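You operate a simulated robot arm through the tools that you are given. There is no shell and no other tool. Be economical: measure what you need, move in short steps, check, and stop when the job is done.

Carry out the task below with a simulated robot arm. There is one attempt and no reset: what you move stays moved.

## Task
Wipe the small printer's plate, then heat the printer up.
Fine: bed all the way forward, teal cloth back where it lay, then switch on, dial to HEAT, green key once; watch till it shows hot and leave it on. What is to be rubbed or washed off counts as gone when no trace of it is left.

Only the result counts: the job must be done as asked and must still hold three seconds after the hand-in. Knocking over, shifting, dropping, spilling or breaking anything else fails it. Flat cloth is picked up by pressing the open fingertips on it (5 to 10 N) and closing them slowly along it; thin cloth reads only 2 to 8 mm in the jaws.

## Robot
A 7-joint arm with a two-finger parallel gripper, fixed in place. Base frame: the origin is at the foot of the arm, x ahead of it, y to its left, z up; the work surface is at about z = 0. Readings come in mm, degrees, newtons and seconds.
With the tool pointing down near the work surface it reaches from about 220 to 580 mm from the base axis. Its first joint turns from -66.0 to 66.0 degrees. Payload 2.5 kg.
The TCP is the grasp point between the finger pads, 23 mm short of the fingertips. In the tool frame z runs along the fingers and y along their closing line. Largest opening 94 mm; finger width 38, thickness 10; the body of the gripper, 54 by 96 mm, starts 39 mm behind the TCP.
Orientation is that of the tool frame in the base frame, as [roll, pitch, yaw] about the fixed x, y, z axes, in that order (R = Rz(yaw) Ry(pitch) Rx(roll)). With the fingers straight down and closing along the base's y, the tool's x points along the base's -x, its y along +y and its z along -z.

## Interface
- The arm moves only by the tool servo_tool. Its argument "targets" is a list of rows, each a list of 7 numbers: the opening, from 0 (shut) to 1 (fully open), then the shift along the tool's x, y, z in cm, then the turn, a rotation vector about the tool's x, y, z in degrees. In form: [[fingers, tx, ty, tz, ax, ay, az], ...]. A call has 1 to 10 rows; each row shifts and turns the commanded pose from where the row before left it, along the tool's axes as they then stand. A row lasts 0.2 s, in which the tool goes at most 50 mm and 8.6 degrees; a call with a longer step from one row to the next is refused whole, and so is a gripper value outside its range. A pose out of reach is approached as far as the arm can. The call stops where the force on the tool passes 90 N (or 10 N more than at its start, if that is more) or the arm is blocked; 0.2 s more then pass. Each finger travels about 108 mm/s and halts on what it meets, pressing with about 35 N; the grip force reading is that of the motor and also rises with nothing between the fingers. The clock runs only during rows and for 0.2 s after the last one: add rows that do not move to give the fingers time. It gives the time, the measured TCP pose, the force on the tool (base axes), the opening and the grip force at its end, in the units of the frame above (readings bear some noise), with the torque about the TCP (base axes, N m) and any sound that the robot's microphone picked up, and new pictures: "pictures" is both (left out), scene, wrist or none.
- Cameras (640 x 400 px; columns grow to the right, rows downward): "scene" is fixed at [82.6, -384.7, 532.4]; the picture's right is [0.94, -0.34, 0.00], its down [-0.22, -0.60, -0.77] and it looks along [0.26, 0.72, -0.64] (base axes); focal length 214 px, centre (320, 200). "wrist" rides on the gripper at [86, 16, -75] in the tool frame; the picture's right is [-0.18, 0.98, 0.00], its down [-0.58, -0.11, -0.81] and it looks along [-0.79, -0.15, 0.59] (tool axes); focal length 243 px, centre (320, 200). There is no depth. A picture from a camera that has moved, and an enlarged one, comes with that camera's place and axes in the base frame and with its lens. The place of the scene camera against the robot may be out by one fixed shift of up to 25 mm in any direction.
- inspect(camera, box): a new picture of the part [left, top, right, bottom] of that camera's present view, enlarged. It takes no simulated time.
- hand_in(): hands the job in; it is judged then, once.

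Go step by step. Nothing tells you positions but the pictures and the camera data: compare them with the known pose of the tool, close in by small moves and look again before you grip or let go. The budget is 120 turns and 200 pictures, counting those below and the enlarged ones. Unless the task says otherwise, let go and move clear before handing in, and close with one line.

The tools are called after "Request:" by a JSON object that holds its "name" and its "arguments". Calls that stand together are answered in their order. servo_tool: Moves the arm, as the interface text tells. Its arguments: {"type":"object","properties":{"targets":{"type":"array","items":{"type":"array","items":{"type":"number"}}},"pictures":{"type":"string","enum":["both","scene","wrist","none"]}},"required":["targets"]} The other tools are called the same way: inspect (camera, box) takes an enlarged picture of a part of a camera's view; hand_in () hands the job in.

At the start:

```text
t: 0.0
tool_pos: [330.6, 79.3, 405.9]
tool_rot: [180.0, 0.0, 180.0]
contact_force: [-0.1, 0.1, 0.9]
moment: [0.02, 0.02, 0.02]
gripper_width: 94.2
finger_force: 0.0
```

scene: 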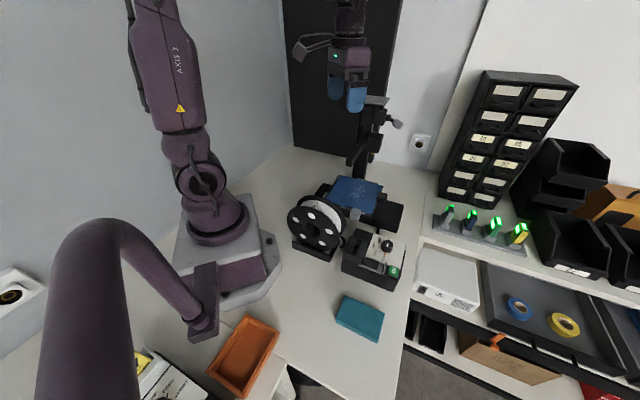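
wrist: 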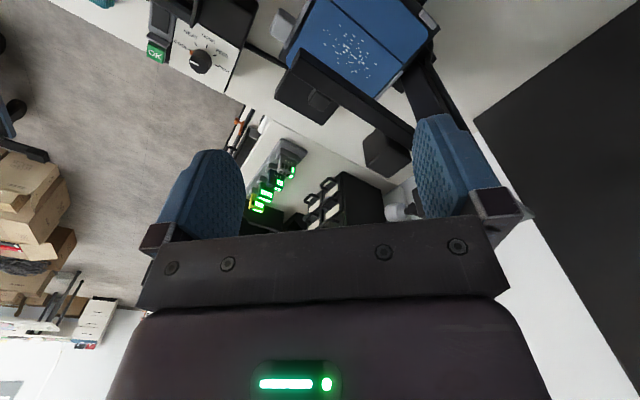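

I see a small printer with a blue plate, a control box with dial and green key, a spool, and a teal cloth on the table. First I take enlarged views.

Request:
{"name": "inspect", "arguments": {"camera": "scene", "box": [270, 80, 430, 180]}}

Request:
{"name": "inspect", "arguments": {"camera": "scene", "box": [280, 170, 440, 270]}}

Request:
{"name": "inspect", "arguments": {"camera": "scene", "box": [300, 260, 428, 340]}}

Request:
{"name": "inspect", "arguments": {"camera": "wrist", "box": [130, 0, 450, 200]}}

```text
4.00 times, centred on (350, 130) of scene
camera zoom: at [82.6, -384.7, 532.4], right [0.94, -0.34, 0.0], down [-0.22, -0.6, -0.77], along [0.26, 0.72, -0.64], focal length 858 px, centre (200, 480)
```

zoom: 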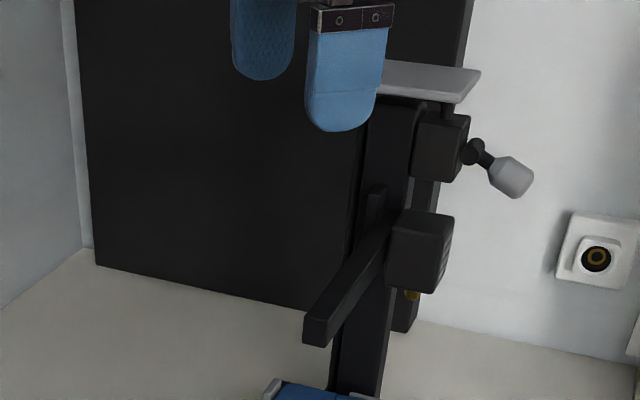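

```text
4.00 times, centred on (360, 220) of scene
camera zoom: at [82.6, -384.7, 532.4], right [0.94, -0.34, 0.0], down [-0.22, -0.6, -0.77], along [0.26, 0.72, -0.64], focal length 858 px, centre (160, 120)
```

zoom: 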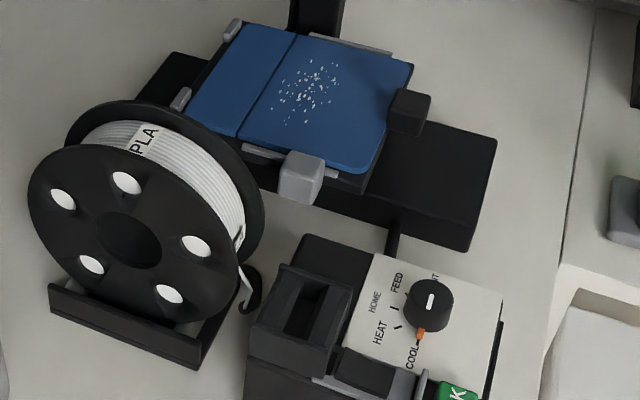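

```text
5.00 times, centred on (364, 300) of scene
camera zoom: at [82.6, -384.7, 532.4], right [0.94, -0.34, 0.0], down [-0.22, -0.6, -0.77], along [0.26, 0.72, -0.64], focal length 1072 px, centre (100, -300)
```

zoom: 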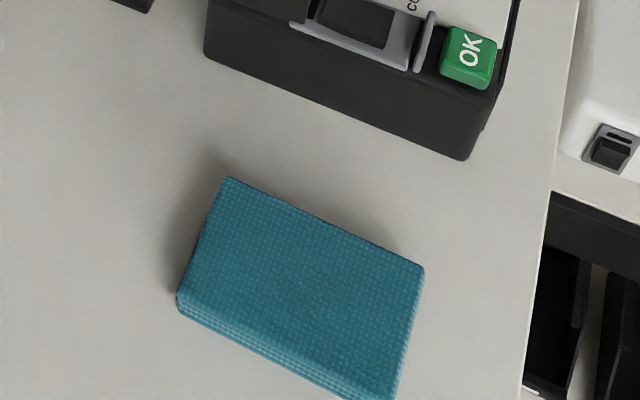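

```text
2.00 times, centred on (290, 100) of wrist
camera zoom: at [244.3, 95.3, 481.0], right [0.18, 0.98, 0.0], down [0.58, -0.11, 0.81], along [0.79, -0.15, -0.59], focal length 485 px, centre (380, 400)
```

zoom: 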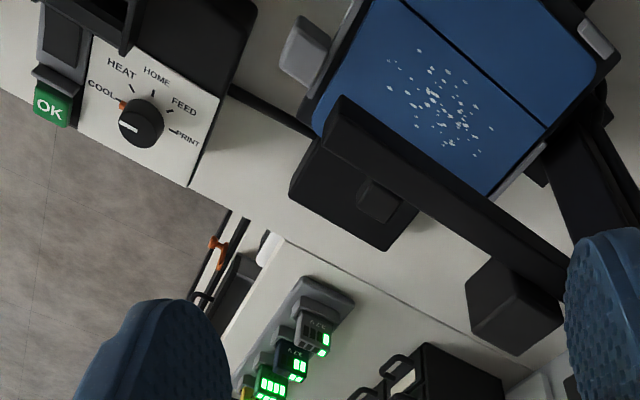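

The printer seems to be turned about 45°, with the bed rail running toward (+x,−y). I move the wrist over the control box for a closer look.

Request:
{"name": "servo_tool", "arguments": {"targets": [[1, 0, -4.4, 0, 0, 0, 0], [1, 0, -4.4, 0, 0, 0, 0], [1, 0, -4.4, 0, 0, 0, 0], [1, -0.9, -4.3, 0, 0, 0, 0], [1, 0, 0, 4.4, 0, 0, 0], [1, 0, 0, 4.4, 0, 0, 0], [1, 0, 0, 4.4, 0, 0, 0], [1, 0, 0, 4.4, 0, 0, 0]], "pictures": "wrist"}}

```text
t: 1.8
tool_pos: [340.0, -97.1, 229.7]
tool_rot: [180.0, 0.0, -180.0]
contact_force: [-0.5, -0.3, -0.2]
moment: [0.01, -0.01, 0.01]
gripper_width: 93.9
finger_force: 0.1
camera wrist: at [253.0, -80.6, 305.2], right [0.18, 0.98, 0.0], down [0.58, -0.11, 0.81], along [0.79, -0.15, -0.59], focal length 243 px, centre (320, 200)
```

wrist: 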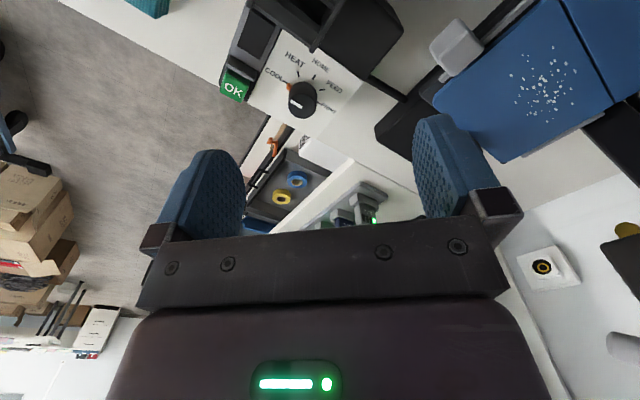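

The controls are visible now; I enlarge them.

Request:
{"name": "inspect", "arguments": {"camera": "wrist", "box": [210, 0, 370, 130]}}

Request:
{"name": "inspect", "arguments": {"camera": "wrist", "box": [360, 0, 640, 175]}}

Request:
{"name": "inspect", "arguments": {"camera": "scene", "box": [340, 225, 420, 285]}}

```text
3.08 times, centred on (290, 65) of wrist
camera zoom: at [253.0, -80.6, 305.2], right [0.18, 0.98, 0.0], down [0.58, -0.11, 0.81], along [0.79, -0.15, -0.59], focal length 746 px, centre (412, 615)
```

zoom: 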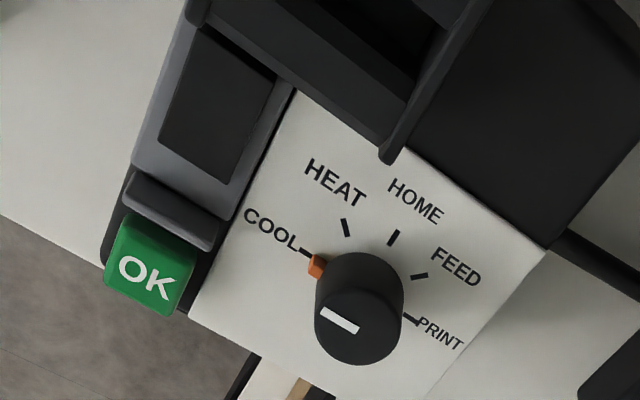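

```text
2.29 times, centred on (500, 88) of wrist
camera zoom: at [253.0, -80.6, 305.2], right [0.18, 0.98, 0.0], down [0.58, -0.11, 0.81], along [0.79, -0.15, -0.59], focal length 555 px, centre (-91, 457)
```

zoom: 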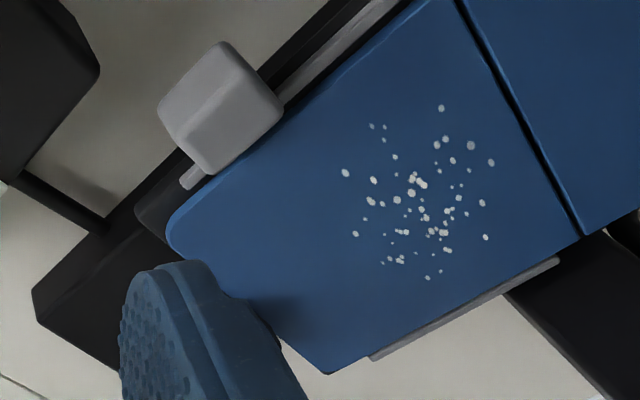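

```text
6.67 times, centred on (380, 255) of scene
camera zoom: at [82.6, -384.7, 532.4], right [0.94, -0.34, 0.0], down [-0.22, -0.6, -0.77], along [0.26, 0.72, -0.64], focal length 1430 px, centre (-80, -167)
```

zoom: 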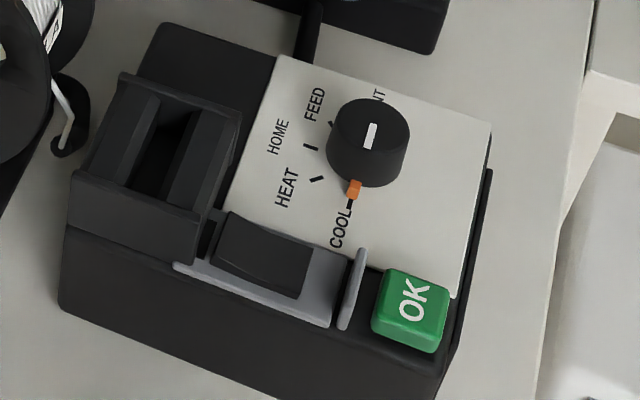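

Debris is at about (412,108,82), plate centred near there with its edges at 45°; the dial is at (385,−124,75), stripe on COOL, and a black rocker sits beside the OK key. Next I look at the bed front and the black tab there.

Request:
{"name": "servo_tool", "arguments": {"targets": [[1, -3.1, 2.7, 0, 0, 0, 0], [1, -3.1, 2.7, 0, 0, 0, 0], [1, -3.1, 2.7, 0, 0, 0, 0], [1, -3.1, 2.7, 0, 0, 0, 0], [1, 0, 0, 0.5, 0, 0, -7.5], [1, 0, 0, 0.5, 0, 0, -7.5], [1, 0, 0, 0, 0, 0, -7.5], [1, 0, 0, 0, 0, 0, -7.5], [1, 0, 0, 0, 0, 0, -7.5], [1, 0, 0, 0, 0, 0, -7.5]]}}

```text
t: 4.0
tool_pos: [464.3, 10.3, 220.9]
tool_rot: [180.0, 0.0, -134.9]
contact_force: [0.4, 0.0, -0.3]
moment: [0.02, 0.02, 0.0]
gripper_width: 94.0
finger_force: 0.1
camera wrist: at [391.3, -38.2, 295.4], right [-0.57, 0.82, 0.0], down [0.49, 0.33, 0.81], along [0.66, 0.46, -0.59], focal length 243 px, centre (320, 200)
```

scene: 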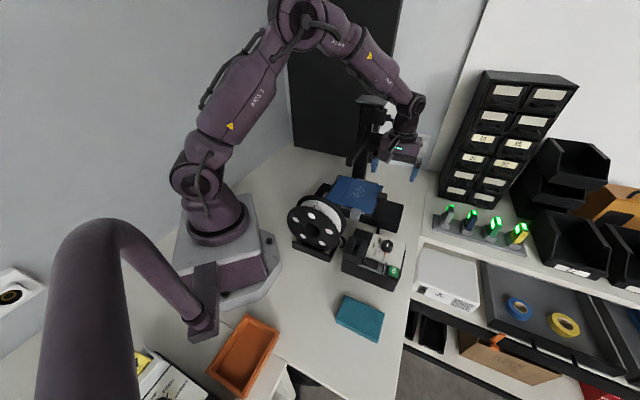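
wrist: 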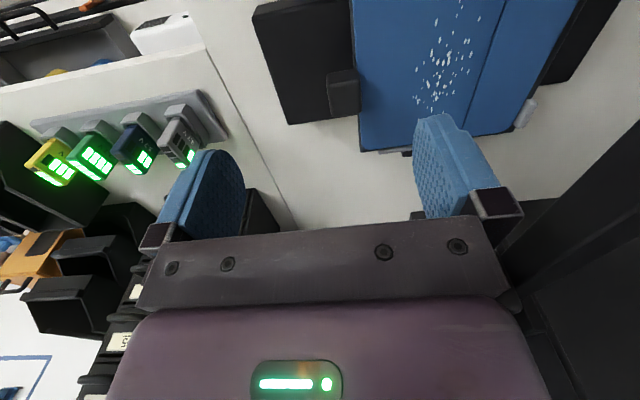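

Request:
{"name": "inspect", "arguments": {"camera": "wrist", "box": [230, 0, 430, 150]}}

Request:
{"name": "inspect", "arguments": {"camera": "scene", "box": [320, 165, 420, 235]}}

```text
2.67 times, centred on (330, 75) of wrist
camera zoom: at [391.3, -38.2, 295.4], right [-0.57, 0.82, 0.0], down [0.49, 0.33, 0.81], along [0.66, 0.46, -0.59], focal length 647 px, centre (293, 533)
```

zoom: 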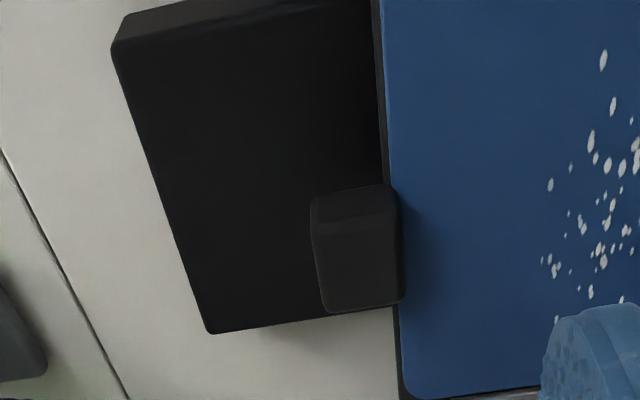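

```text
5.71 times, centred on (370, 200) of scene
camera zoom: at [82.6, -384.7, 532.4], right [0.94, -0.34, 0.0], down [-0.22, -0.6, -0.77], along [0.26, 0.72, -0.64], focal length 1226 px, centre (34, 200)
```

zoom: 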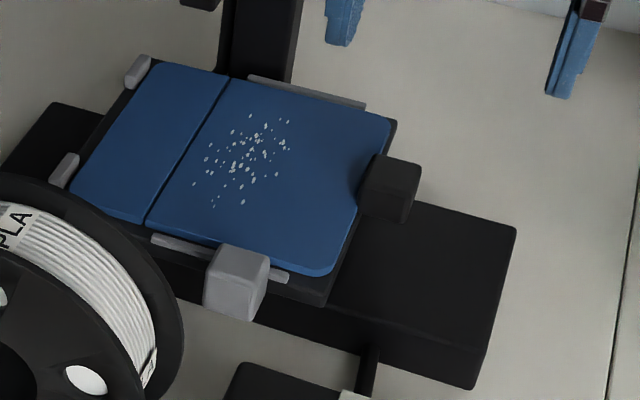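

The black block sits on the bed's front edge at about (480,51), looks like the bed's handle. I turn the hand 90° so the camera looks back at the bed from the front.

Request:
{"name": "servo_tool", "arguments": {"targets": [[1, 0, 0, 0, 0, 0, -8.5], [1, 0, 0, 0, 0, 0, -8.5], [1, 0, 0, 0, 0, 0, -8.5], [1, 0, 0, 0, 0, 0, -8.5], [1, 0, 0, 0, 0, 0, -8.5], [1, 0, 0, 0, 0, 0, -8.5], [1, 0, 0, 0, 0, 0, -8.5], [1, 0, 0, 0, 0, 0, -8.5], [1, 0, 0, 0, 0, 0, -8.5], [1, 0, 0, 0, 0, 0, -8.5]], "pictures": "none"}}

Request:
{"name": "servo_tool", "arguments": {"targets": [[1, 1.0, 4.0, 0, 0, 0, -5], [1, 0, 0, 2, 0, 0, 0]]}}

```text
t: 6.2
tool_pos: [463.3, 13.0, 218.7]
tool_rot: [-179.9, 0.0, -49.8]
contact_force: [0.3, 0.8, 0.6]
moment: [0.04, -0.03, 0.01]
gripper_width: 94.0
finger_force: 0.0
```

```text
t: 6.8
tool_pos: [439.1, -24.6, 199.7]
tool_rot: [180.0, 0.0, -44.8]
contact_force: [0.3, 0.0, -0.4]
moment: [0.01, -0.03, 0.0]
gripper_width: 93.9
finger_force: 0.1
camera wrist: at [489.2, -95.7, 274.6], right [-0.82, -0.57, 0.0], down [-0.34, 0.49, 0.81], along [-0.46, 0.66, -0.59], focal length 243 px, centre (320, 200)
```

scene: 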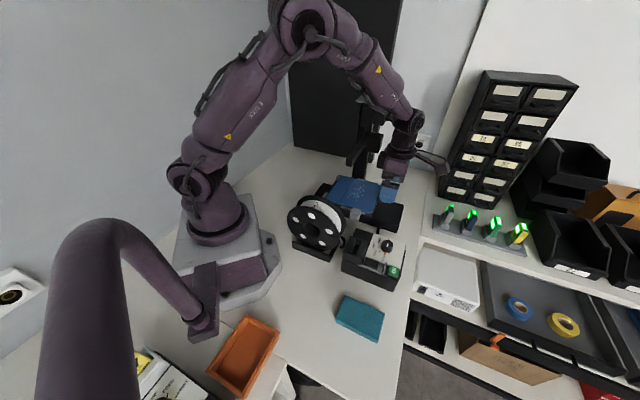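
wrist: 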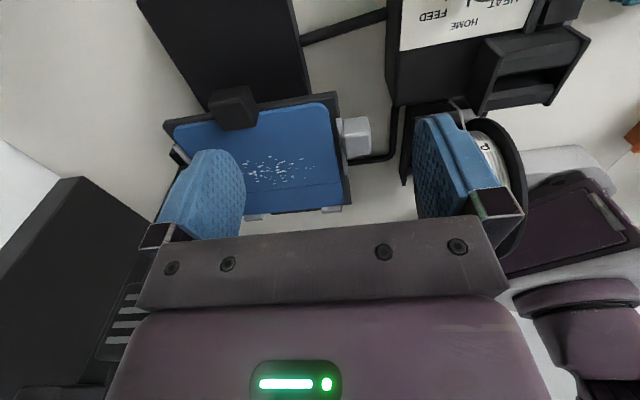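

Request:
{"name": "inspect", "arguments": {"camera": "wrist", "box": [130, 40, 410, 215]}}

```text
2.29 times, centred on (270, 128) of wrist
camera zoom: at [489.2, -95.7, 274.6], right [-0.82, -0.57, 0.0], down [-0.34, 0.49, 0.81], along [-0.46, 0.66, -0.59], focal length 555 px, centre (434, 366)
```

zoom: 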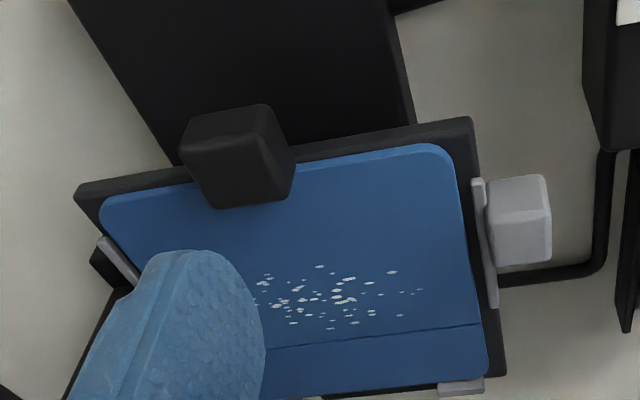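

The cube's top is at about (478,51,89), 30 mm wide across. I move over it and lower to just above.

Request:
{"name": "servo_tool", "arguments": {"targets": [[1, -0.8, -4.0, 0, 0, 0, 0], [1, -0.8, -4.1, 0, 0, 0, 0], [1, 0, 0, 3, 0, 0, 0], [1, 0, 0, 3, 0, 0, 0], [1, 0, 0, 1.8, 0, 0, 0]]}}

Request:
{"name": "inspect", "arguments": {"camera": "scene", "box": [330, 150, 430, 230]}}

```text
t: 8.0
tool_pos: [483.9, 46.3, 121.8]
tool_rot: [180.0, 0.0, -45.0]
contact_force: [0.0, -0.6, 0.2]
moment: [-0.02, -0.06, 0.0]
gripper_width: 94.1
finger_force: 0.0
camera wrist: at [534.3, -25.4, 196.1], right [-0.82, -0.57, 0.0], down [-0.33, 0.49, 0.81], along [-0.46, 0.66, -0.59], focal length 243 px, centre (320, 200)
```

scene: 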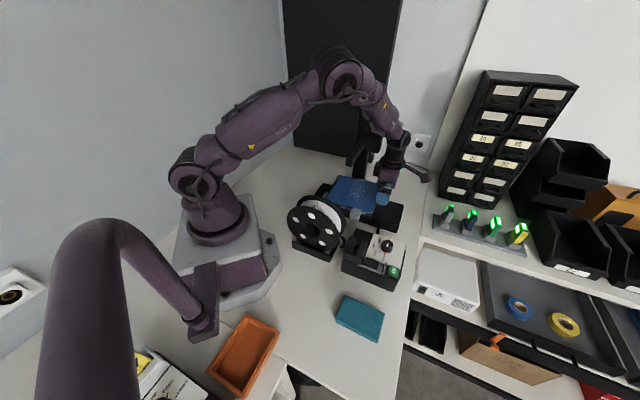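
wrist: 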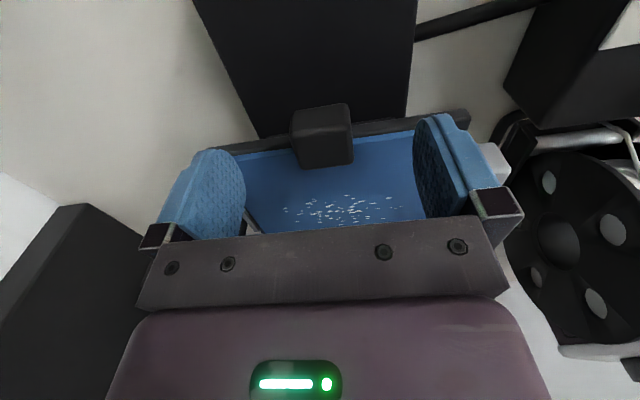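

```text
5.00 times, centred on (380, 190) of scene
camera zoom: at [82.6, -384.7, 532.4], right [0.94, -0.34, 0.0], down [-0.22, -0.6, -0.77], along [0.26, 0.72, -0.64], focal length 1072 px, centre (20, 250)
```

zoom: 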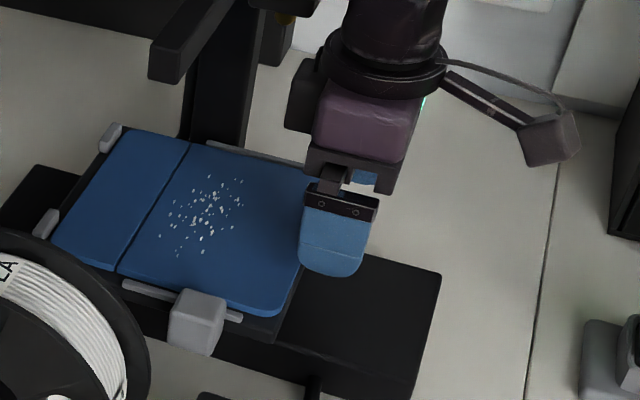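

The cube is centred between the fingers. I shift slightly outward, lower and feel.

Request:
{"name": "servo_tool", "arguments": {"targets": [[1, 0.6, 0.1, 0, 0, 0, 0], [1, 0, 0, 0.7, 0, 0, 0], [1, 0, 0, 0.6, 0, 0, 0], [1, 0, 0, 0.6, 0, 0, 0]], "pictures": "wrist"}}

Request:
{"name": "inspect", "arguments": {"camera": "scene", "box": [350, 170, 410, 220]}}

```text
t: 9.0
tool_pos: [488.3, 42.6, 102.5]
tool_rot: [180.0, -0.1, -45.1]
contact_force: [-0.1, -0.1, -0.3]
moment: [0.0, -0.02, 0.01]
gripper_width: 94.0
finger_force: 0.1
camera wrist: at [538.4, -30.7, 176.9], right [-0.83, -0.56, 0.0], down [-0.33, 0.49, 0.81], along [-0.46, 0.67, -0.59], focal length 243 px, centre (320, 200)
```

wrist: 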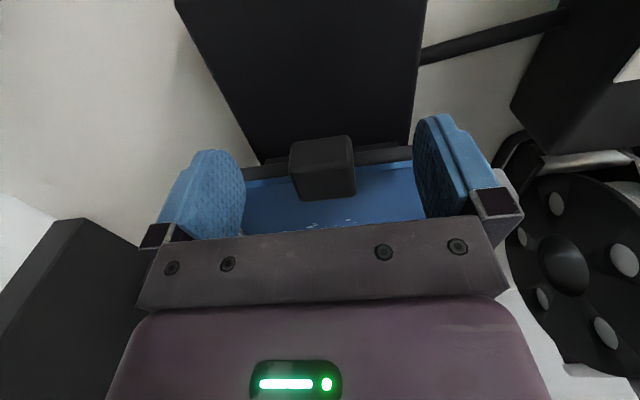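

```text
8.00 times, centred on (380, 195) of scene
camera zoom: at [82.6, -384.7, 532.4], right [0.94, -0.34, 0.0], down [-0.22, -0.6, -0.77], along [0.26, 0.72, -0.64], focal length 1716 px, centre (-160, 240)
```

zoom: 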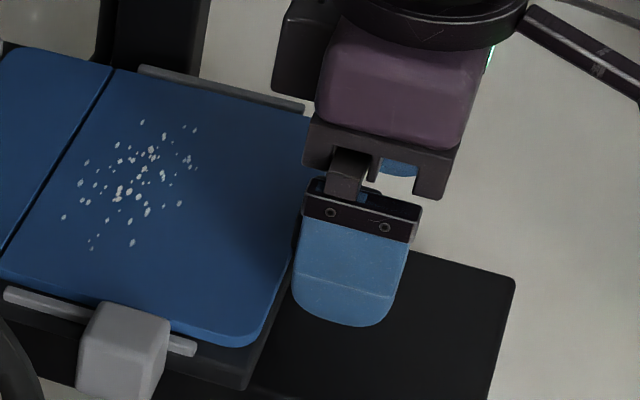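

Request:
{"name": "servo_tool", "arguments": {"targets": [[1, 0, 0, 0.5, 0, 0, 0], [0.6, 0, 0, 0, 0, 0, 0], [0.35, 0, 0, 0, 0, 0, 0], [0.2, 0, 0, 0, 0, 0, 0], [0.2, 0, 0, 0, 0, 0, 0]], "pictures": "wrist"}}

```text
t: 10.2
tool_pos: [488.3, 42.8, 98.0]
tool_rot: [-180.0, -0.1, -44.9]
contact_force: [1.3, 0.0, -0.2]
moment: [-0.09, -0.17, -0.1]
gripper_width: 33.4
finger_force: 34.6
camera wrist: at [538.3, -30.8, 172.4], right [-0.83, -0.56, 0.0], down [-0.33, 0.49, 0.81], along [-0.46, 0.67, -0.59], focal length 243 px, centre (320, 200)
```

wrist: 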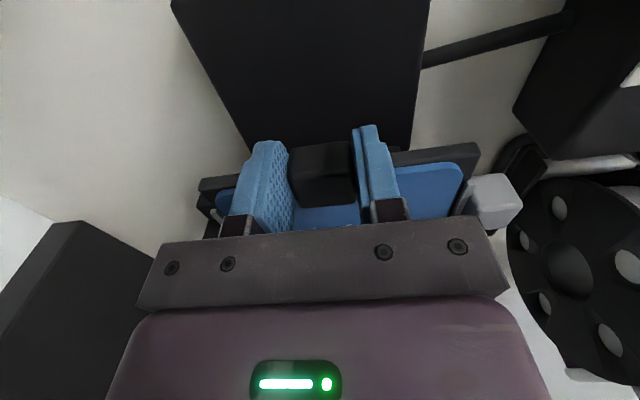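

Gripped (33 mm). I pull along the tool's +x (forward).

Request:
{"name": "servo_tool", "arguments": {"targets": [[0.2, 0.5, 0, 0, 0, 0, 0], [0.2, 0.7, 0, 0, 0, 0, 0], [0.2, 0.8, 0, 0, 0, 0, 0], [0.2, 0, 0, 0, 0, 0, 0]], "pictures": "both"}}

```text
t: 11.2
tool_pos: [504.4, 27.8, 98.3]
tool_rot: [-180.0, -0.1, -45.1]
contact_force: [0.3, -0.4, -0.3]
moment: [-0.1, -0.15, 0.0]
gripper_width: 33.7
finger_force: 35.0
camera wrist: at [553.4, -45.6, 173.7], right [-0.83, -0.56, 0.0], down [-0.33, 0.49, 0.81], along [-0.45, 0.67, -0.59], focal length 243 px, centre (320, 200)
```

scene: 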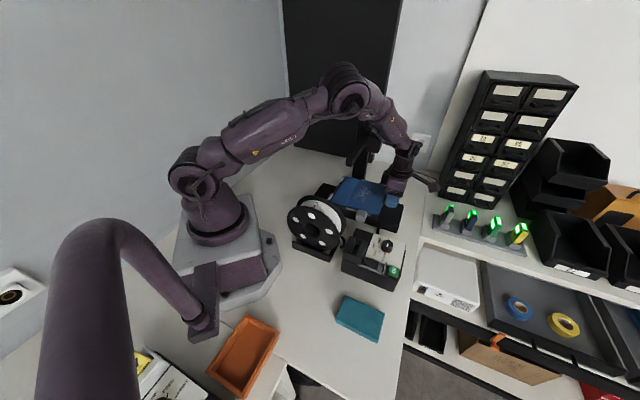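
wrist: 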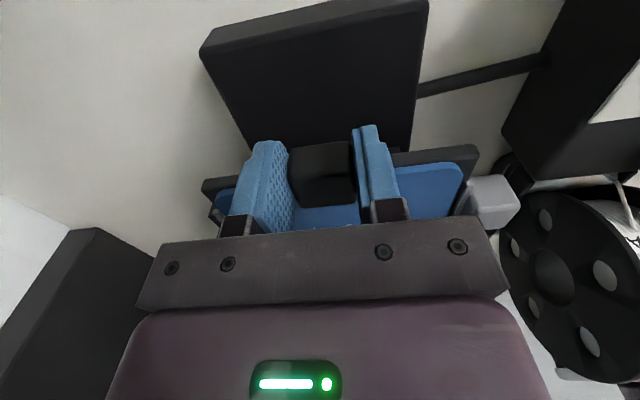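

The bed follows freely. I go on until it stops.

Request:
{"name": "servo_tool", "arguments": {"targets": [[0.2, 0.7, 0, 0, 0, 0, 0], [0.2, 0.7, 0, 0, 0, 0, 0], [0.2, 0.7, 0, 0, 0, 0, 0], [0.2, 0, 0, 0, 0, 0, 0]], "pictures": "none"}}

Request:
{"name": "servo_tool", "arguments": {"targets": [[0.2, 0.6, 0, 0, 0, 0, 0], [0.2, 0.6, 0, 0, 0, 0, 0], [0.2, 0, 0, 0, 0, 0, 0]], "pictures": "both"}}

```text
t: 12.2
tool_pos: [519.1, 13.8, 98.9]
tool_rot: [180.0, -0.1, -45.0]
contact_force: [0.2, 0.0, -0.3]
moment: [-0.1, -0.11, 0.0]
gripper_width: 33.7
finger_force: 34.9
```

```text
t: 13.0
tool_pos: [526.9, 5.0, 98.4]
tool_rot: [-180.0, -0.1, -45.0]
contact_force: [0.0, -0.3, 0.2]
moment: [-0.1, -0.13, -0.03]
gripper_width: 33.5
finger_force: 35.3
camera wrist: at [575.9, -67.9, 173.0], right [-0.83, -0.56, 0.0], down [-0.33, 0.49, 0.81], along [-0.46, 0.67, -0.59], focal length 243 px, centre (320, 200)
```

scene: 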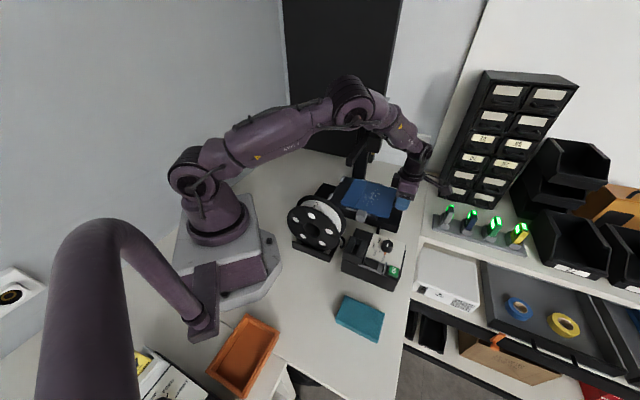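
wrist: 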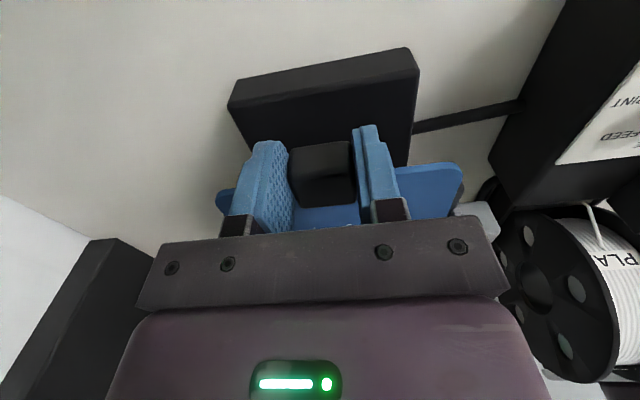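

Request:
{"name": "servo_tool", "arguments": {"targets": [[0.2, 0.5, 0, 0, 0, 0, 0], [0.2, 0.5, 0, 0, 0, 0, 0], [0.2, 0, 0, 0, 0, 0, 0]], "pictures": "none"}}

Request:
{"name": "servo_tool", "arguments": {"targets": [[0.2, 0.5, 0, 0, 0, 0, 0], [0.2, 0.5, 0, 0, 0, 0, 0], [0.2, 0, 0, 0, 0, 0, 0]], "pictures": "both"}}

```text
t: 13.8
tool_pos: [533.5, -3.6, 97.5]
tool_rot: [180.0, 0.1, -45.0]
contact_force: [0.4, 0.0, -0.7]
moment: [-0.12, -0.08, 0.0]
gripper_width: 33.3
finger_force: 35.1
```

```text
t: 14.6
tool_pos: [539.7, -9.6, 97.5]
tool_rot: [-180.0, 0.0, -45.0]
contact_force: [1.0, -0.2, -0.3]
moment: [-0.13, -0.1, -0.02]
gripper_width: 33.9
finger_force: 34.8
camera wrist: at [590.3, -82.5, 172.8], right [-0.83, -0.56, 0.0], down [-0.33, 0.49, 0.81], along [-0.46, 0.67, -0.59], focal length 243 px, centre (320, 200)
```

scene: 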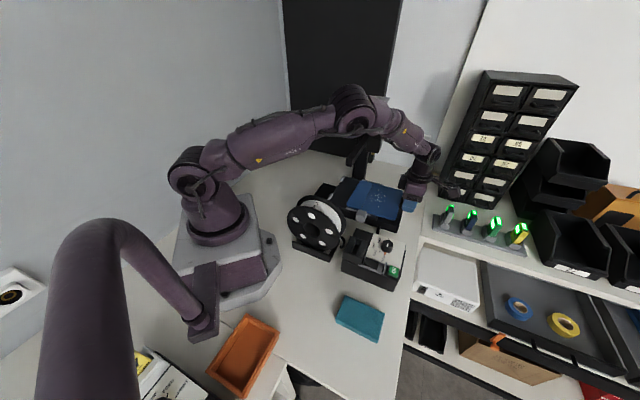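
wrist: 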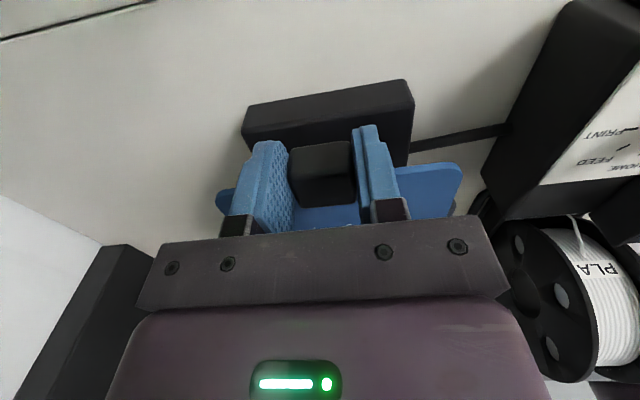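

Request:
{"name": "servo_tool", "arguments": {"targets": [[0.2, 0.5, 0, 0, 0, 0, 0], [0.2, 0.5, 0, 0, 0, 0, 0], [0.2, 0, 0, 0, 0, 0, 0]], "pictures": "none"}}

Request:
{"name": "inspect", "arguments": {"camera": "scene", "box": [330, 140, 490, 240]}}

```text
t: 15.4
tool_pos: [546.9, -16.3, 98.5]
tool_rot: [180.0, 0.0, -45.0]
contact_force: [-0.2, 0.2, 0.3]
moment: [-0.13, -0.08, 0.01]
gripper_width: 33.6
finger_force: 35.2
```

```text
4.00 times, centred on (410, 190) of scene
camera zoom: at [82.6, -384.7, 532.4], right [0.94, -0.34, 0.0], down [-0.22, -0.6, -0.77], along [0.26, 0.72, -0.64], focal length 858 px, centre (-40, 240)
```

zoom: 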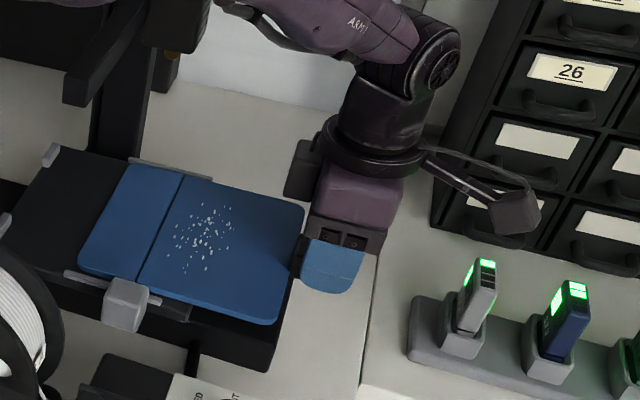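

Looking closely, the grey cube and rear clips stayed behind: the bed came forward only some 20 mm, then the blue plate itself slid out in its frame. I slide the plate back and watch the clips.

Request:
{"name": "servo_tool", "arguments": {"targets": [[0.2, -0.7, 0, 0, 0, 0, 0], [0.2, -0.7, 0, 0, 0, 0, 0], [0.2, -0.6, 0, 0, 0, 0, 0], [0.2, 0, 0, 0, 0, 0, 0]], "pictures": "none"}}

Request:
{"name": "inspect", "arguments": {"camera": "scene", "box": [320, 150, 420, 220]}}

```text
t: 16.4
tool_pos: [533.1, -1.8, 98.5]
tool_rot: [180.0, 0.0, -45.0]
contact_force: [-0.1, 0.5, -0.6]
moment: [-0.06, -0.09, -0.04]
gripper_width: 33.4
finger_force: 34.5
```

```text
5.71 times, centred on (370, 185) of scene
camera zoom: at [82.6, -384.7, 532.4], right [0.94, -0.34, 0.0], down [-0.22, -0.6, -0.77], along [0.26, 0.72, -0.64], focal length 1226 px, centre (34, 286)
```

zoom: 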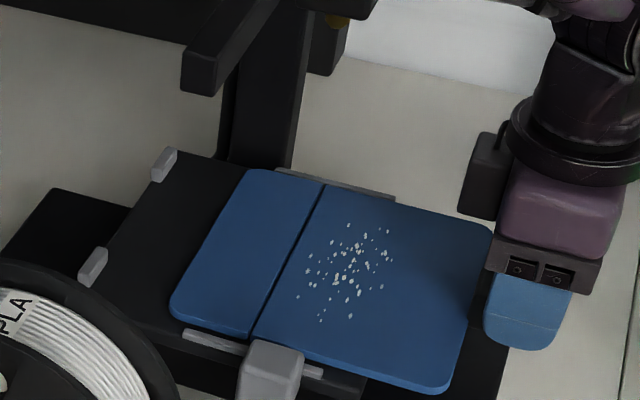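

The bed frame stays while the plate slides back; good. I continue back.

Request:
{"name": "servo_tool", "arguments": {"targets": [[0.2, -0.7, 0, 0, 0, 0, 0], [0.2, -0.7, 0, 0, 0, 0, 0], [0.2, -0.6, 0, 0, 0, 0, 0], [0.2, 0, 0, 0, 0, 0, 0]], "pictures": "none"}}

Request:
{"name": "servo_tool", "arguments": {"targets": [[0.2, -0.5, 0, 0, 0, 0, 0], [0.2, -0.5, 0, 0, 0, 0, 0], [0.2, 0, 0, 0, 0, 0, 0]], "pictures": "none"}}

Request:
{"name": "inspect", "arguments": {"camera": "scene", "box": [320, 150, 420, 220]}}

```text
t: 17.4
tool_pos: [519.3, 11.9, 98.6]
tool_rot: [-179.9, -0.1, -45.0]
contact_force: [-0.4, 0.1, -0.1]
moment: [-0.13, -0.08, 0.0]
gripper_width: 33.7
finger_force: 35.2
```

```text
t: 18.2
tool_pos: [510.6, 19.5, 98.6]
tool_rot: [180.0, 0.0, -44.9]
contact_force: [-0.1, 0.6, -0.1]
moment: [-0.12, -0.09, 0.03]
gripper_width: 33.7
finger_force: 35.2
```

```text
5.71 times, centred on (370, 185) of scene
camera zoom: at [82.6, -384.7, 532.4], right [0.94, -0.34, 0.0], down [-0.22, -0.6, -0.77], along [0.26, 0.72, -0.64], focal length 1226 px, centre (34, 286)
```

zoom: 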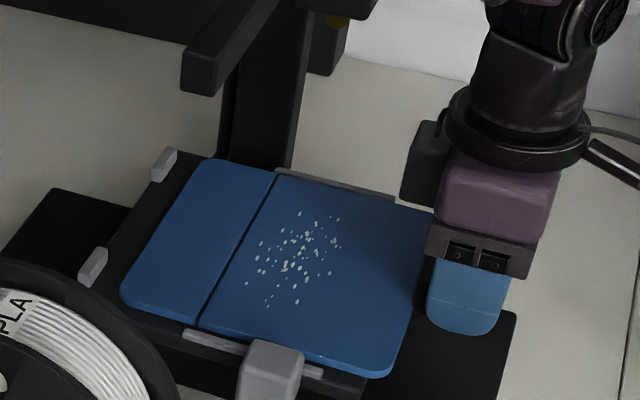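

About 25 mm remain to the clips.

Request:
{"name": "servo_tool", "arguments": {"targets": [[0.2, -0.5, 0, 0, 0, 0, 0], [0.2, -0.5, 0, 0, 0, 0, 0], [0.2, -0.5, 0, 0, 0, 0, 0], [0.2, -0.4, 0, 0, 0, 0, 0], [0.2, 0, 0, 0, 0, 0, 0]], "pictures": "none"}}

Request:
{"name": "servo_tool", "arguments": {"targets": [[0.2, -0.2, 0, 0, 0, 0, 0], [0.2, -0.2, 0, 0, 0, 0, 0], [0.2, 0, 0, 0, 0, 0, 0]], "pictures": "none"}}

Request:
{"name": "inspect", "arguments": {"camera": "scene", "box": [320, 150, 420, 220]}}

```text
t: 19.4
tool_pos: [497.1, 34.1, 98.1]
tool_rot: [-180.0, 0.1, -45.0]
contact_force: [0.2, -0.4, -0.3]
moment: [-0.1, -0.12, 0.02]
gripper_width: 33.5
finger_force: 35.2
```

```text
t: 20.2
tool_pos: [497.0, 36.4, 97.7]
tool_rot: [-179.9, 0.0, -45.0]
contact_force: [2.5, -2.8, -0.4]
moment: [-0.11, -0.15, 0.02]
gripper_width: 33.8
finger_force: 35.2
```

```text
5.71 times, centred on (370, 185) of scene
camera zoom: at [82.6, -384.7, 532.4], right [0.94, -0.34, 0.0], down [-0.22, -0.6, -0.77], along [0.26, 0.72, -0.64], focal length 1226 px, centre (34, 286)
```

zoom: 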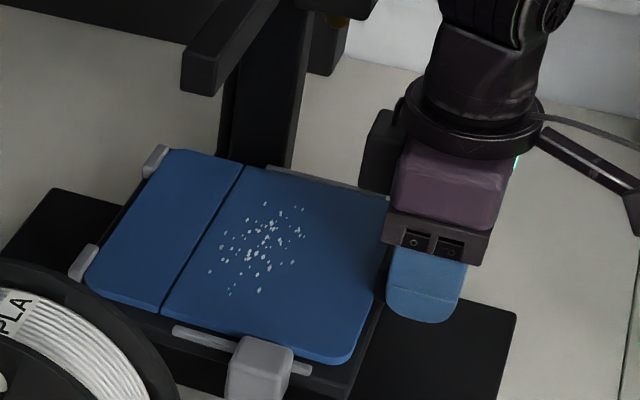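

The plate is seated against its clips again and nudged the bed slightly. I release the tab, raise, and go to look at the grey block on the bed's side, which belongs to the bed itself.

Request:
{"name": "servo_tool", "arguments": {"targets": [[0.35, 0, 0, 0, 0, 0, 0], [0.7, 0, 0, 0, 0, 0, 0], [0.7, 0, 0, -3, 0, 0, 0], [0.7, 0.5, 0, -4, 0, 0, 0], [0.7, 2, 2, -3, 0, 0, 0]], "pictures": "none"}}

Request:
{"name": "servo_tool", "arguments": {"targets": [[0.7, 2, 3.5, 0, 0, 0, 8.5], [0.7, 0, 0, 0, 0, 0, 8.5], [0.7, 0, 0, 0, 0, 0, 8.5], [0.7, 0, 0, 0, 0, 0, 8.5], [0.7, 0, 0, 0, 0, 0, 8.5], [0.7, 0, 0, 0, 0, 0, 8.5], [0.7, 0, 0, 0, 0, 0, 8.5], [0.7, 0, 0, 0, 0, 0, 8.5], [0.7, 0, 0, 0, 0, 0, 8.5], [0.7, 0, 0, 0, 0, 0, 8.5]], "pictures": "both"}}

```text
t: 21.4
tool_pos: [497.7, 3.0, 197.1]
tool_rot: [180.0, 0.0, -45.0]
contact_force: [0.6, -0.7, 0.1]
moment: [-0.01, 0.01, 0.01]
gripper_width: 65.6
finger_force: 0.0
```

```text
t: 23.6
tool_pos: [488.4, -37.0, 197.4]
tool_rot: [-179.9, 0.0, -130.2]
contact_force: [-0.2, 0.1, 0.1]
moment: [0.0, -0.01, -0.02]
gripper_width: 65.6
finger_force: 0.1
camera wrist: at [420.9, -91.4, 272.9], right [-0.63, 0.77, 0.0], down [0.46, 0.37, 0.81], along [0.62, 0.51, -0.59], focal length 243 px, centre (320, 200)
```

scene: 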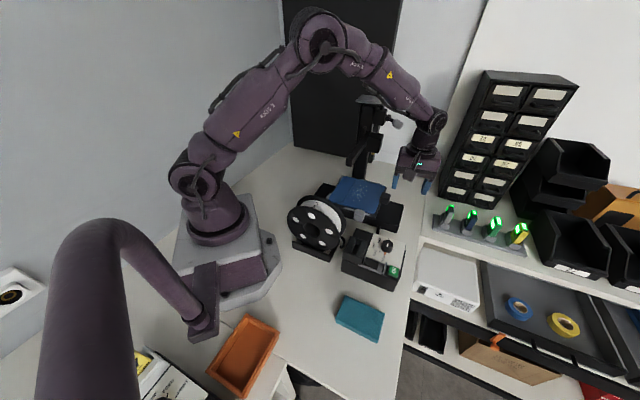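
wrist: 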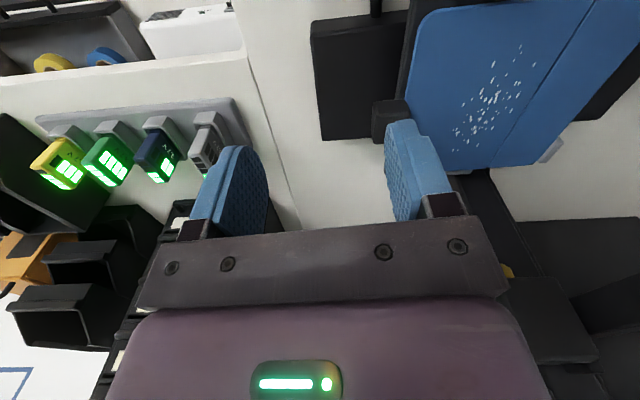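

Request:
{"name": "servo_tool", "arguments": {"targets": [[0.7, 1.9, 3.4, 0, 0, 0, 0], [0.7, 1.9, 3.4, 0, 0, 0, 0], [0.7, 1.8, 3.3, 0, 0, 0, 0], [0.7, 0, 0, 0, 0, 0, 4.8]], "pictures": "wrist"}}

Request:
{"name": "inspect", "arguments": {"camera": "scene", "box": [300, 140, 420, 230]}}

Request:
{"name": "inspect", "arguments": {"camera": "wrist", "box": [200, 0, 520, 200]}}

```text
t: 24.6
tool_pos: [373.9, -12.7, 198.6]
tool_rot: [179.9, 0.0, -135.0]
contact_force: [0.1, 0.8, 0.3]
moment: [-0.01, -0.01, 0.01]
gripper_width: 65.8
finger_force: 0.1
camera wrist: at [301.8, -62.7, 273.3], right [-0.57, 0.82, 0.0], down [0.49, 0.34, 0.81], along [0.66, 0.46, -0.59], focal length 243 px, centre (320, 200)
```

wrist: 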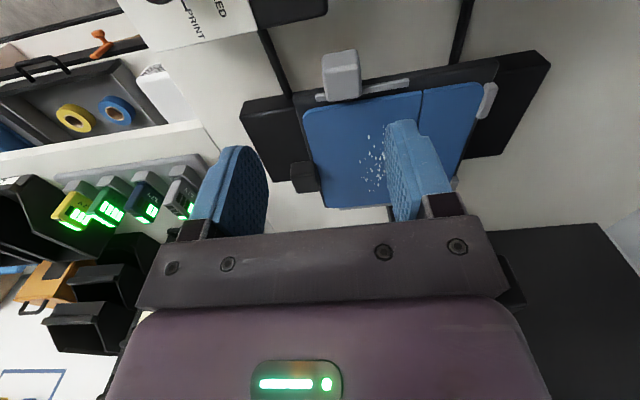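

```text
4.44 times, centred on (360, 185) of scene
camera zoom: at [82.6, -384.7, 532.4], right [0.94, -0.34, 0.0], down [-0.22, -0.6, -0.77], along [0.26, 0.72, -0.64], focal length 953 px, centre (142, 267)
```

zoom: 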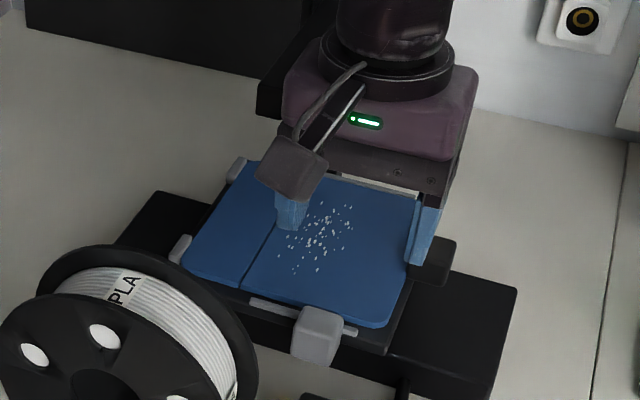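

```text
2.00 times, centred on (360, 100) of wrist
camera zoom: at [301.8, -62.7, 273.3], right [-0.57, 0.82, 0.0], down [0.49, 0.34, 0.81], along [0.66, 0.46, -0.59], focal length 485 px, centre (240, 400)
```

zoom: 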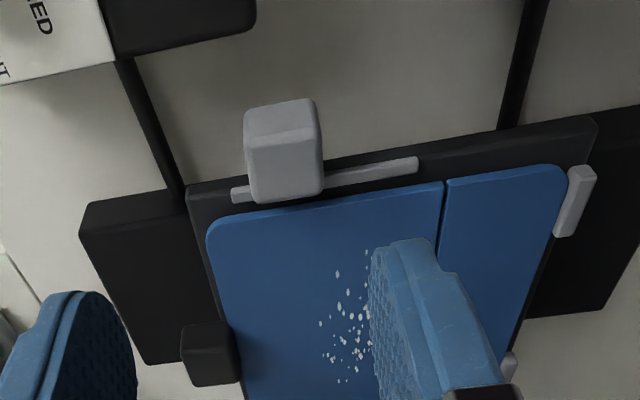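

The grey block top is at about (372,7,90), 27 mm wide. I position over it, a bit to the outside, and lower.

Request:
{"name": "servo_tool", "arguments": {"targets": [[0.7, 0, 1.5, 0, 0, 0, 0], [0.7, 0, 0, 4, 0, 0, 0], [0.7, 0, 0, 4, 0, 0, 0]]}}

Request:
{"name": "inspect", "arguments": {"camera": "scene", "box": [300, 140, 420, 230]}}

```text
t: 25.4
tool_pos: [366.3, -4.8, 117.8]
tool_rot: [-179.6, 0.3, -135.2]
contact_force: [25.6, -17.0, 6.1]
moment: [1.53, 1.88, -1.04]
gripper_width: 65.8
finger_force: 0.0
camera wrist: at [293.6, -53.7, 192.9], right [-0.56, 0.83, -0.01], down [0.48, 0.33, 0.81], along [0.67, 0.45, -0.59], focal length 243 px, centre (320, 200)
```

scene: 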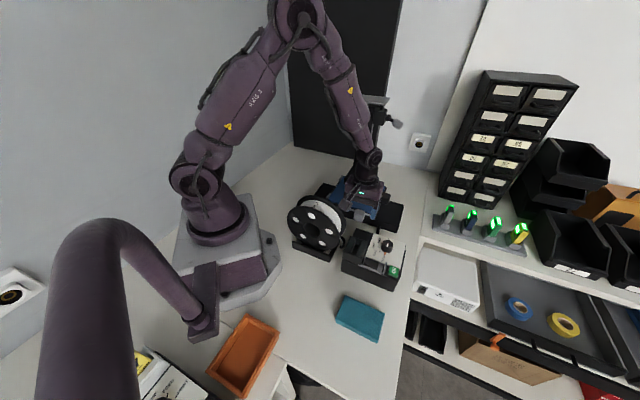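
wrist: 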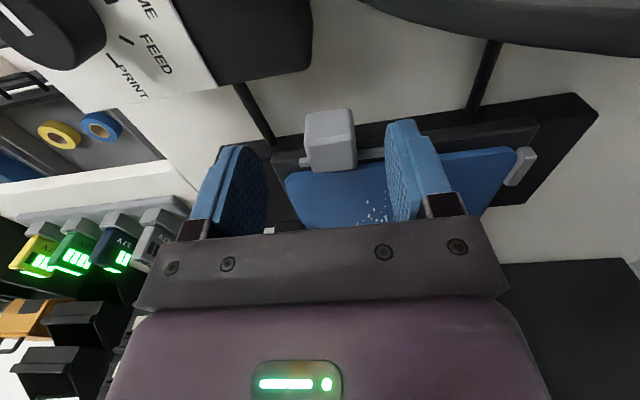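

```text
4.44 times, centred on (360, 185) of scene
camera zoom: at [82.6, -384.8, 532.4], right [0.94, -0.34, 0.0], down [-0.22, -0.6, -0.77], along [0.26, 0.72, -0.64], focal length 953 px, centre (142, 267)
```

zoom: 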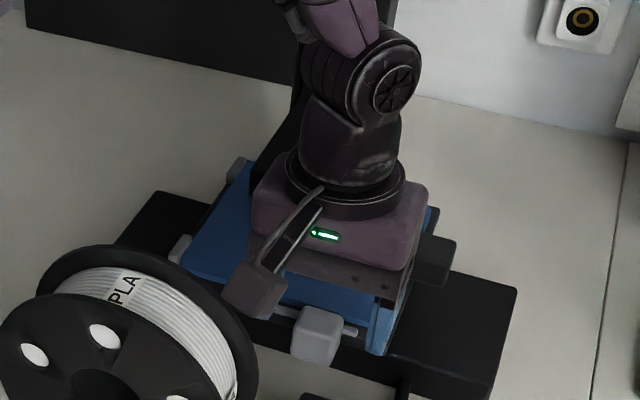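

Something pushes the wrist sideways (about 30 N): the arm touches the printer's beam. I back off toward the front and up at once.

Request:
{"name": "servo_tool", "arguments": {"targets": [[0.7, 0, -1.5, 0, 0, 0, 0], [0.7, 0, -1.5, 0, 0, 0, 0]], "pictures": "none"}}

Request:
{"name": "servo_tool", "arguments": {"targets": [[0.7, 0, 0, -4, 0, 0, 0], [0.7, 0, 0, -4, 0, 0, 0], [0.7, 0, -4, 0, 0, 0, 0], [0.7, 0, -4, 0, 0, 0, 0]], "pictures": "scene"}}

Request:
{"name": "inspect", "arguments": {"camera": "scene", "box": [300, 80, 440, 230]}}

```text
t: 26.0
tool_pos: [385.3, -23.3, 116.6]
tool_rot: [180.0, -0.2, -134.7]
contact_force: [0.8, 0.3, 0.1]
moment: [0.0, 0.0, -0.02]
gripper_width: 65.8
finger_force: 0.1
```

```text
t: 27.0
tool_pos: [442.3, -80.7, 199.2]
tool_rot: [180.0, 0.0, -134.9]
contact_force: [0.6, 0.4, -0.3]
moment: [0.01, -0.01, -0.03]
gripper_width: 66.0
finger_force: 0.0
```

scene: 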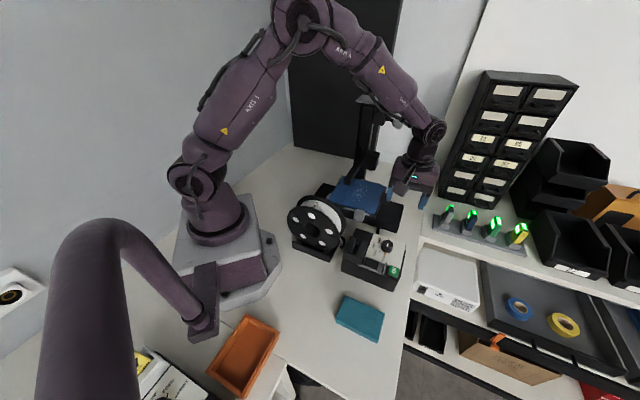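

```text
2.67 times, centred on (370, 155) of scene
camera zoom: at [82.6, -384.7, 532.4], right [0.94, -0.34, 0.0], down [-0.22, -0.6, -0.77], along [0.26, 0.72, -0.64], focal length 572 px, centre (187, 320)
```

zoom: 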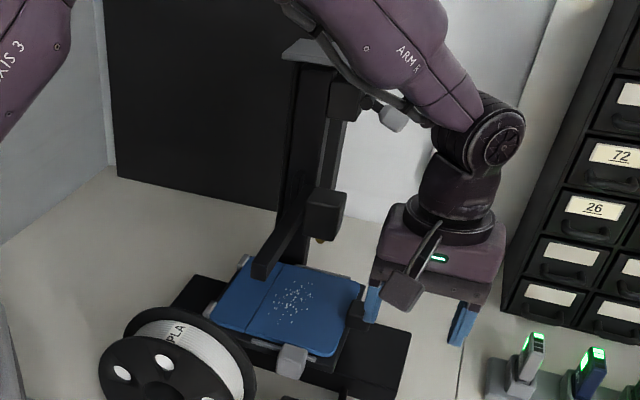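

The beam (Z gantry) got pressed down by my gripper by about 60 mm. I will look at it from above and then lift it back by gripping its end.

Request:
{"name": "servo_tool", "arguments": {"targets": [[0.7, 0, 0, -4, 0, 0, 0], [0.7, -1.1, 3.9, 0, 0, 0, 0], [0.7, -1.1, 3.9, 0, 0, 0, 0], [0.7, -1.1, 3.9, 0, 0, 0, 0], [0.7, -0.5, 2.0, 0, 0, 0, 0]], "pictures": "both"}}

Request:
{"name": "inspect", "arguments": {"camera": "scene", "box": [270, 80, 430, 180]}}

```text
t: 28.2
tool_pos: [372.6, 44.0, 238.5]
tool_rot: [-179.9, 0.0, -134.9]
contact_force: [-0.1, 0.4, 0.1]
moment: [0.0, 0.02, 0.03]
gripper_width: 65.9
finger_force: 0.1
camera wrist: at [301.0, -6.8, 313.1], right [-0.57, 0.82, 0.0], down [0.49, 0.34, 0.81], along [0.66, 0.46, -0.59], focal length 243 px, centre (320, 200)
```

scene: 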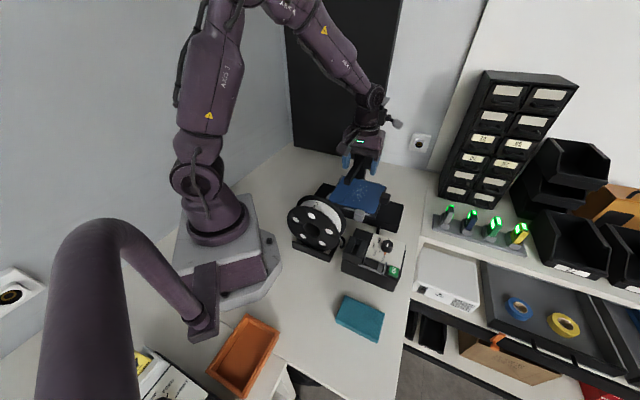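
wrist: 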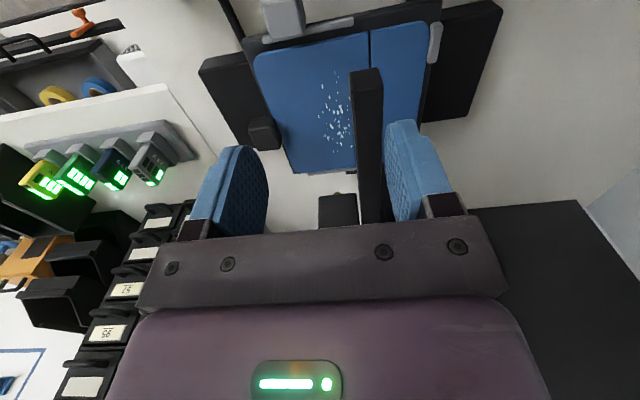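

```text
4.00 times, centred on (350, 130) of scene
camera zoom: at [82.6, -384.8, 532.4], right [0.94, -0.34, 0.0], down [-0.22, -0.6, -0.77], along [0.26, 0.72, -0.64], focal length 858 px, centre (200, 480)
```

zoom: 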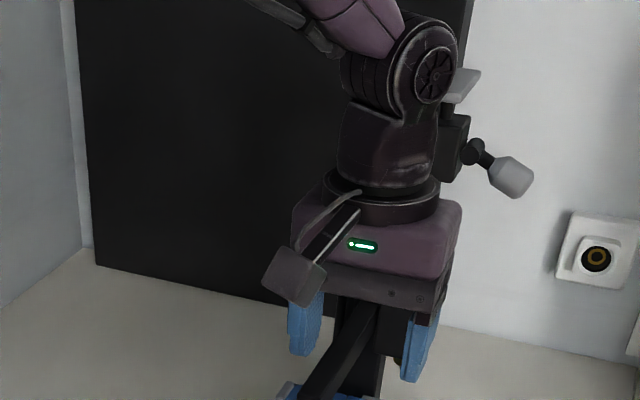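

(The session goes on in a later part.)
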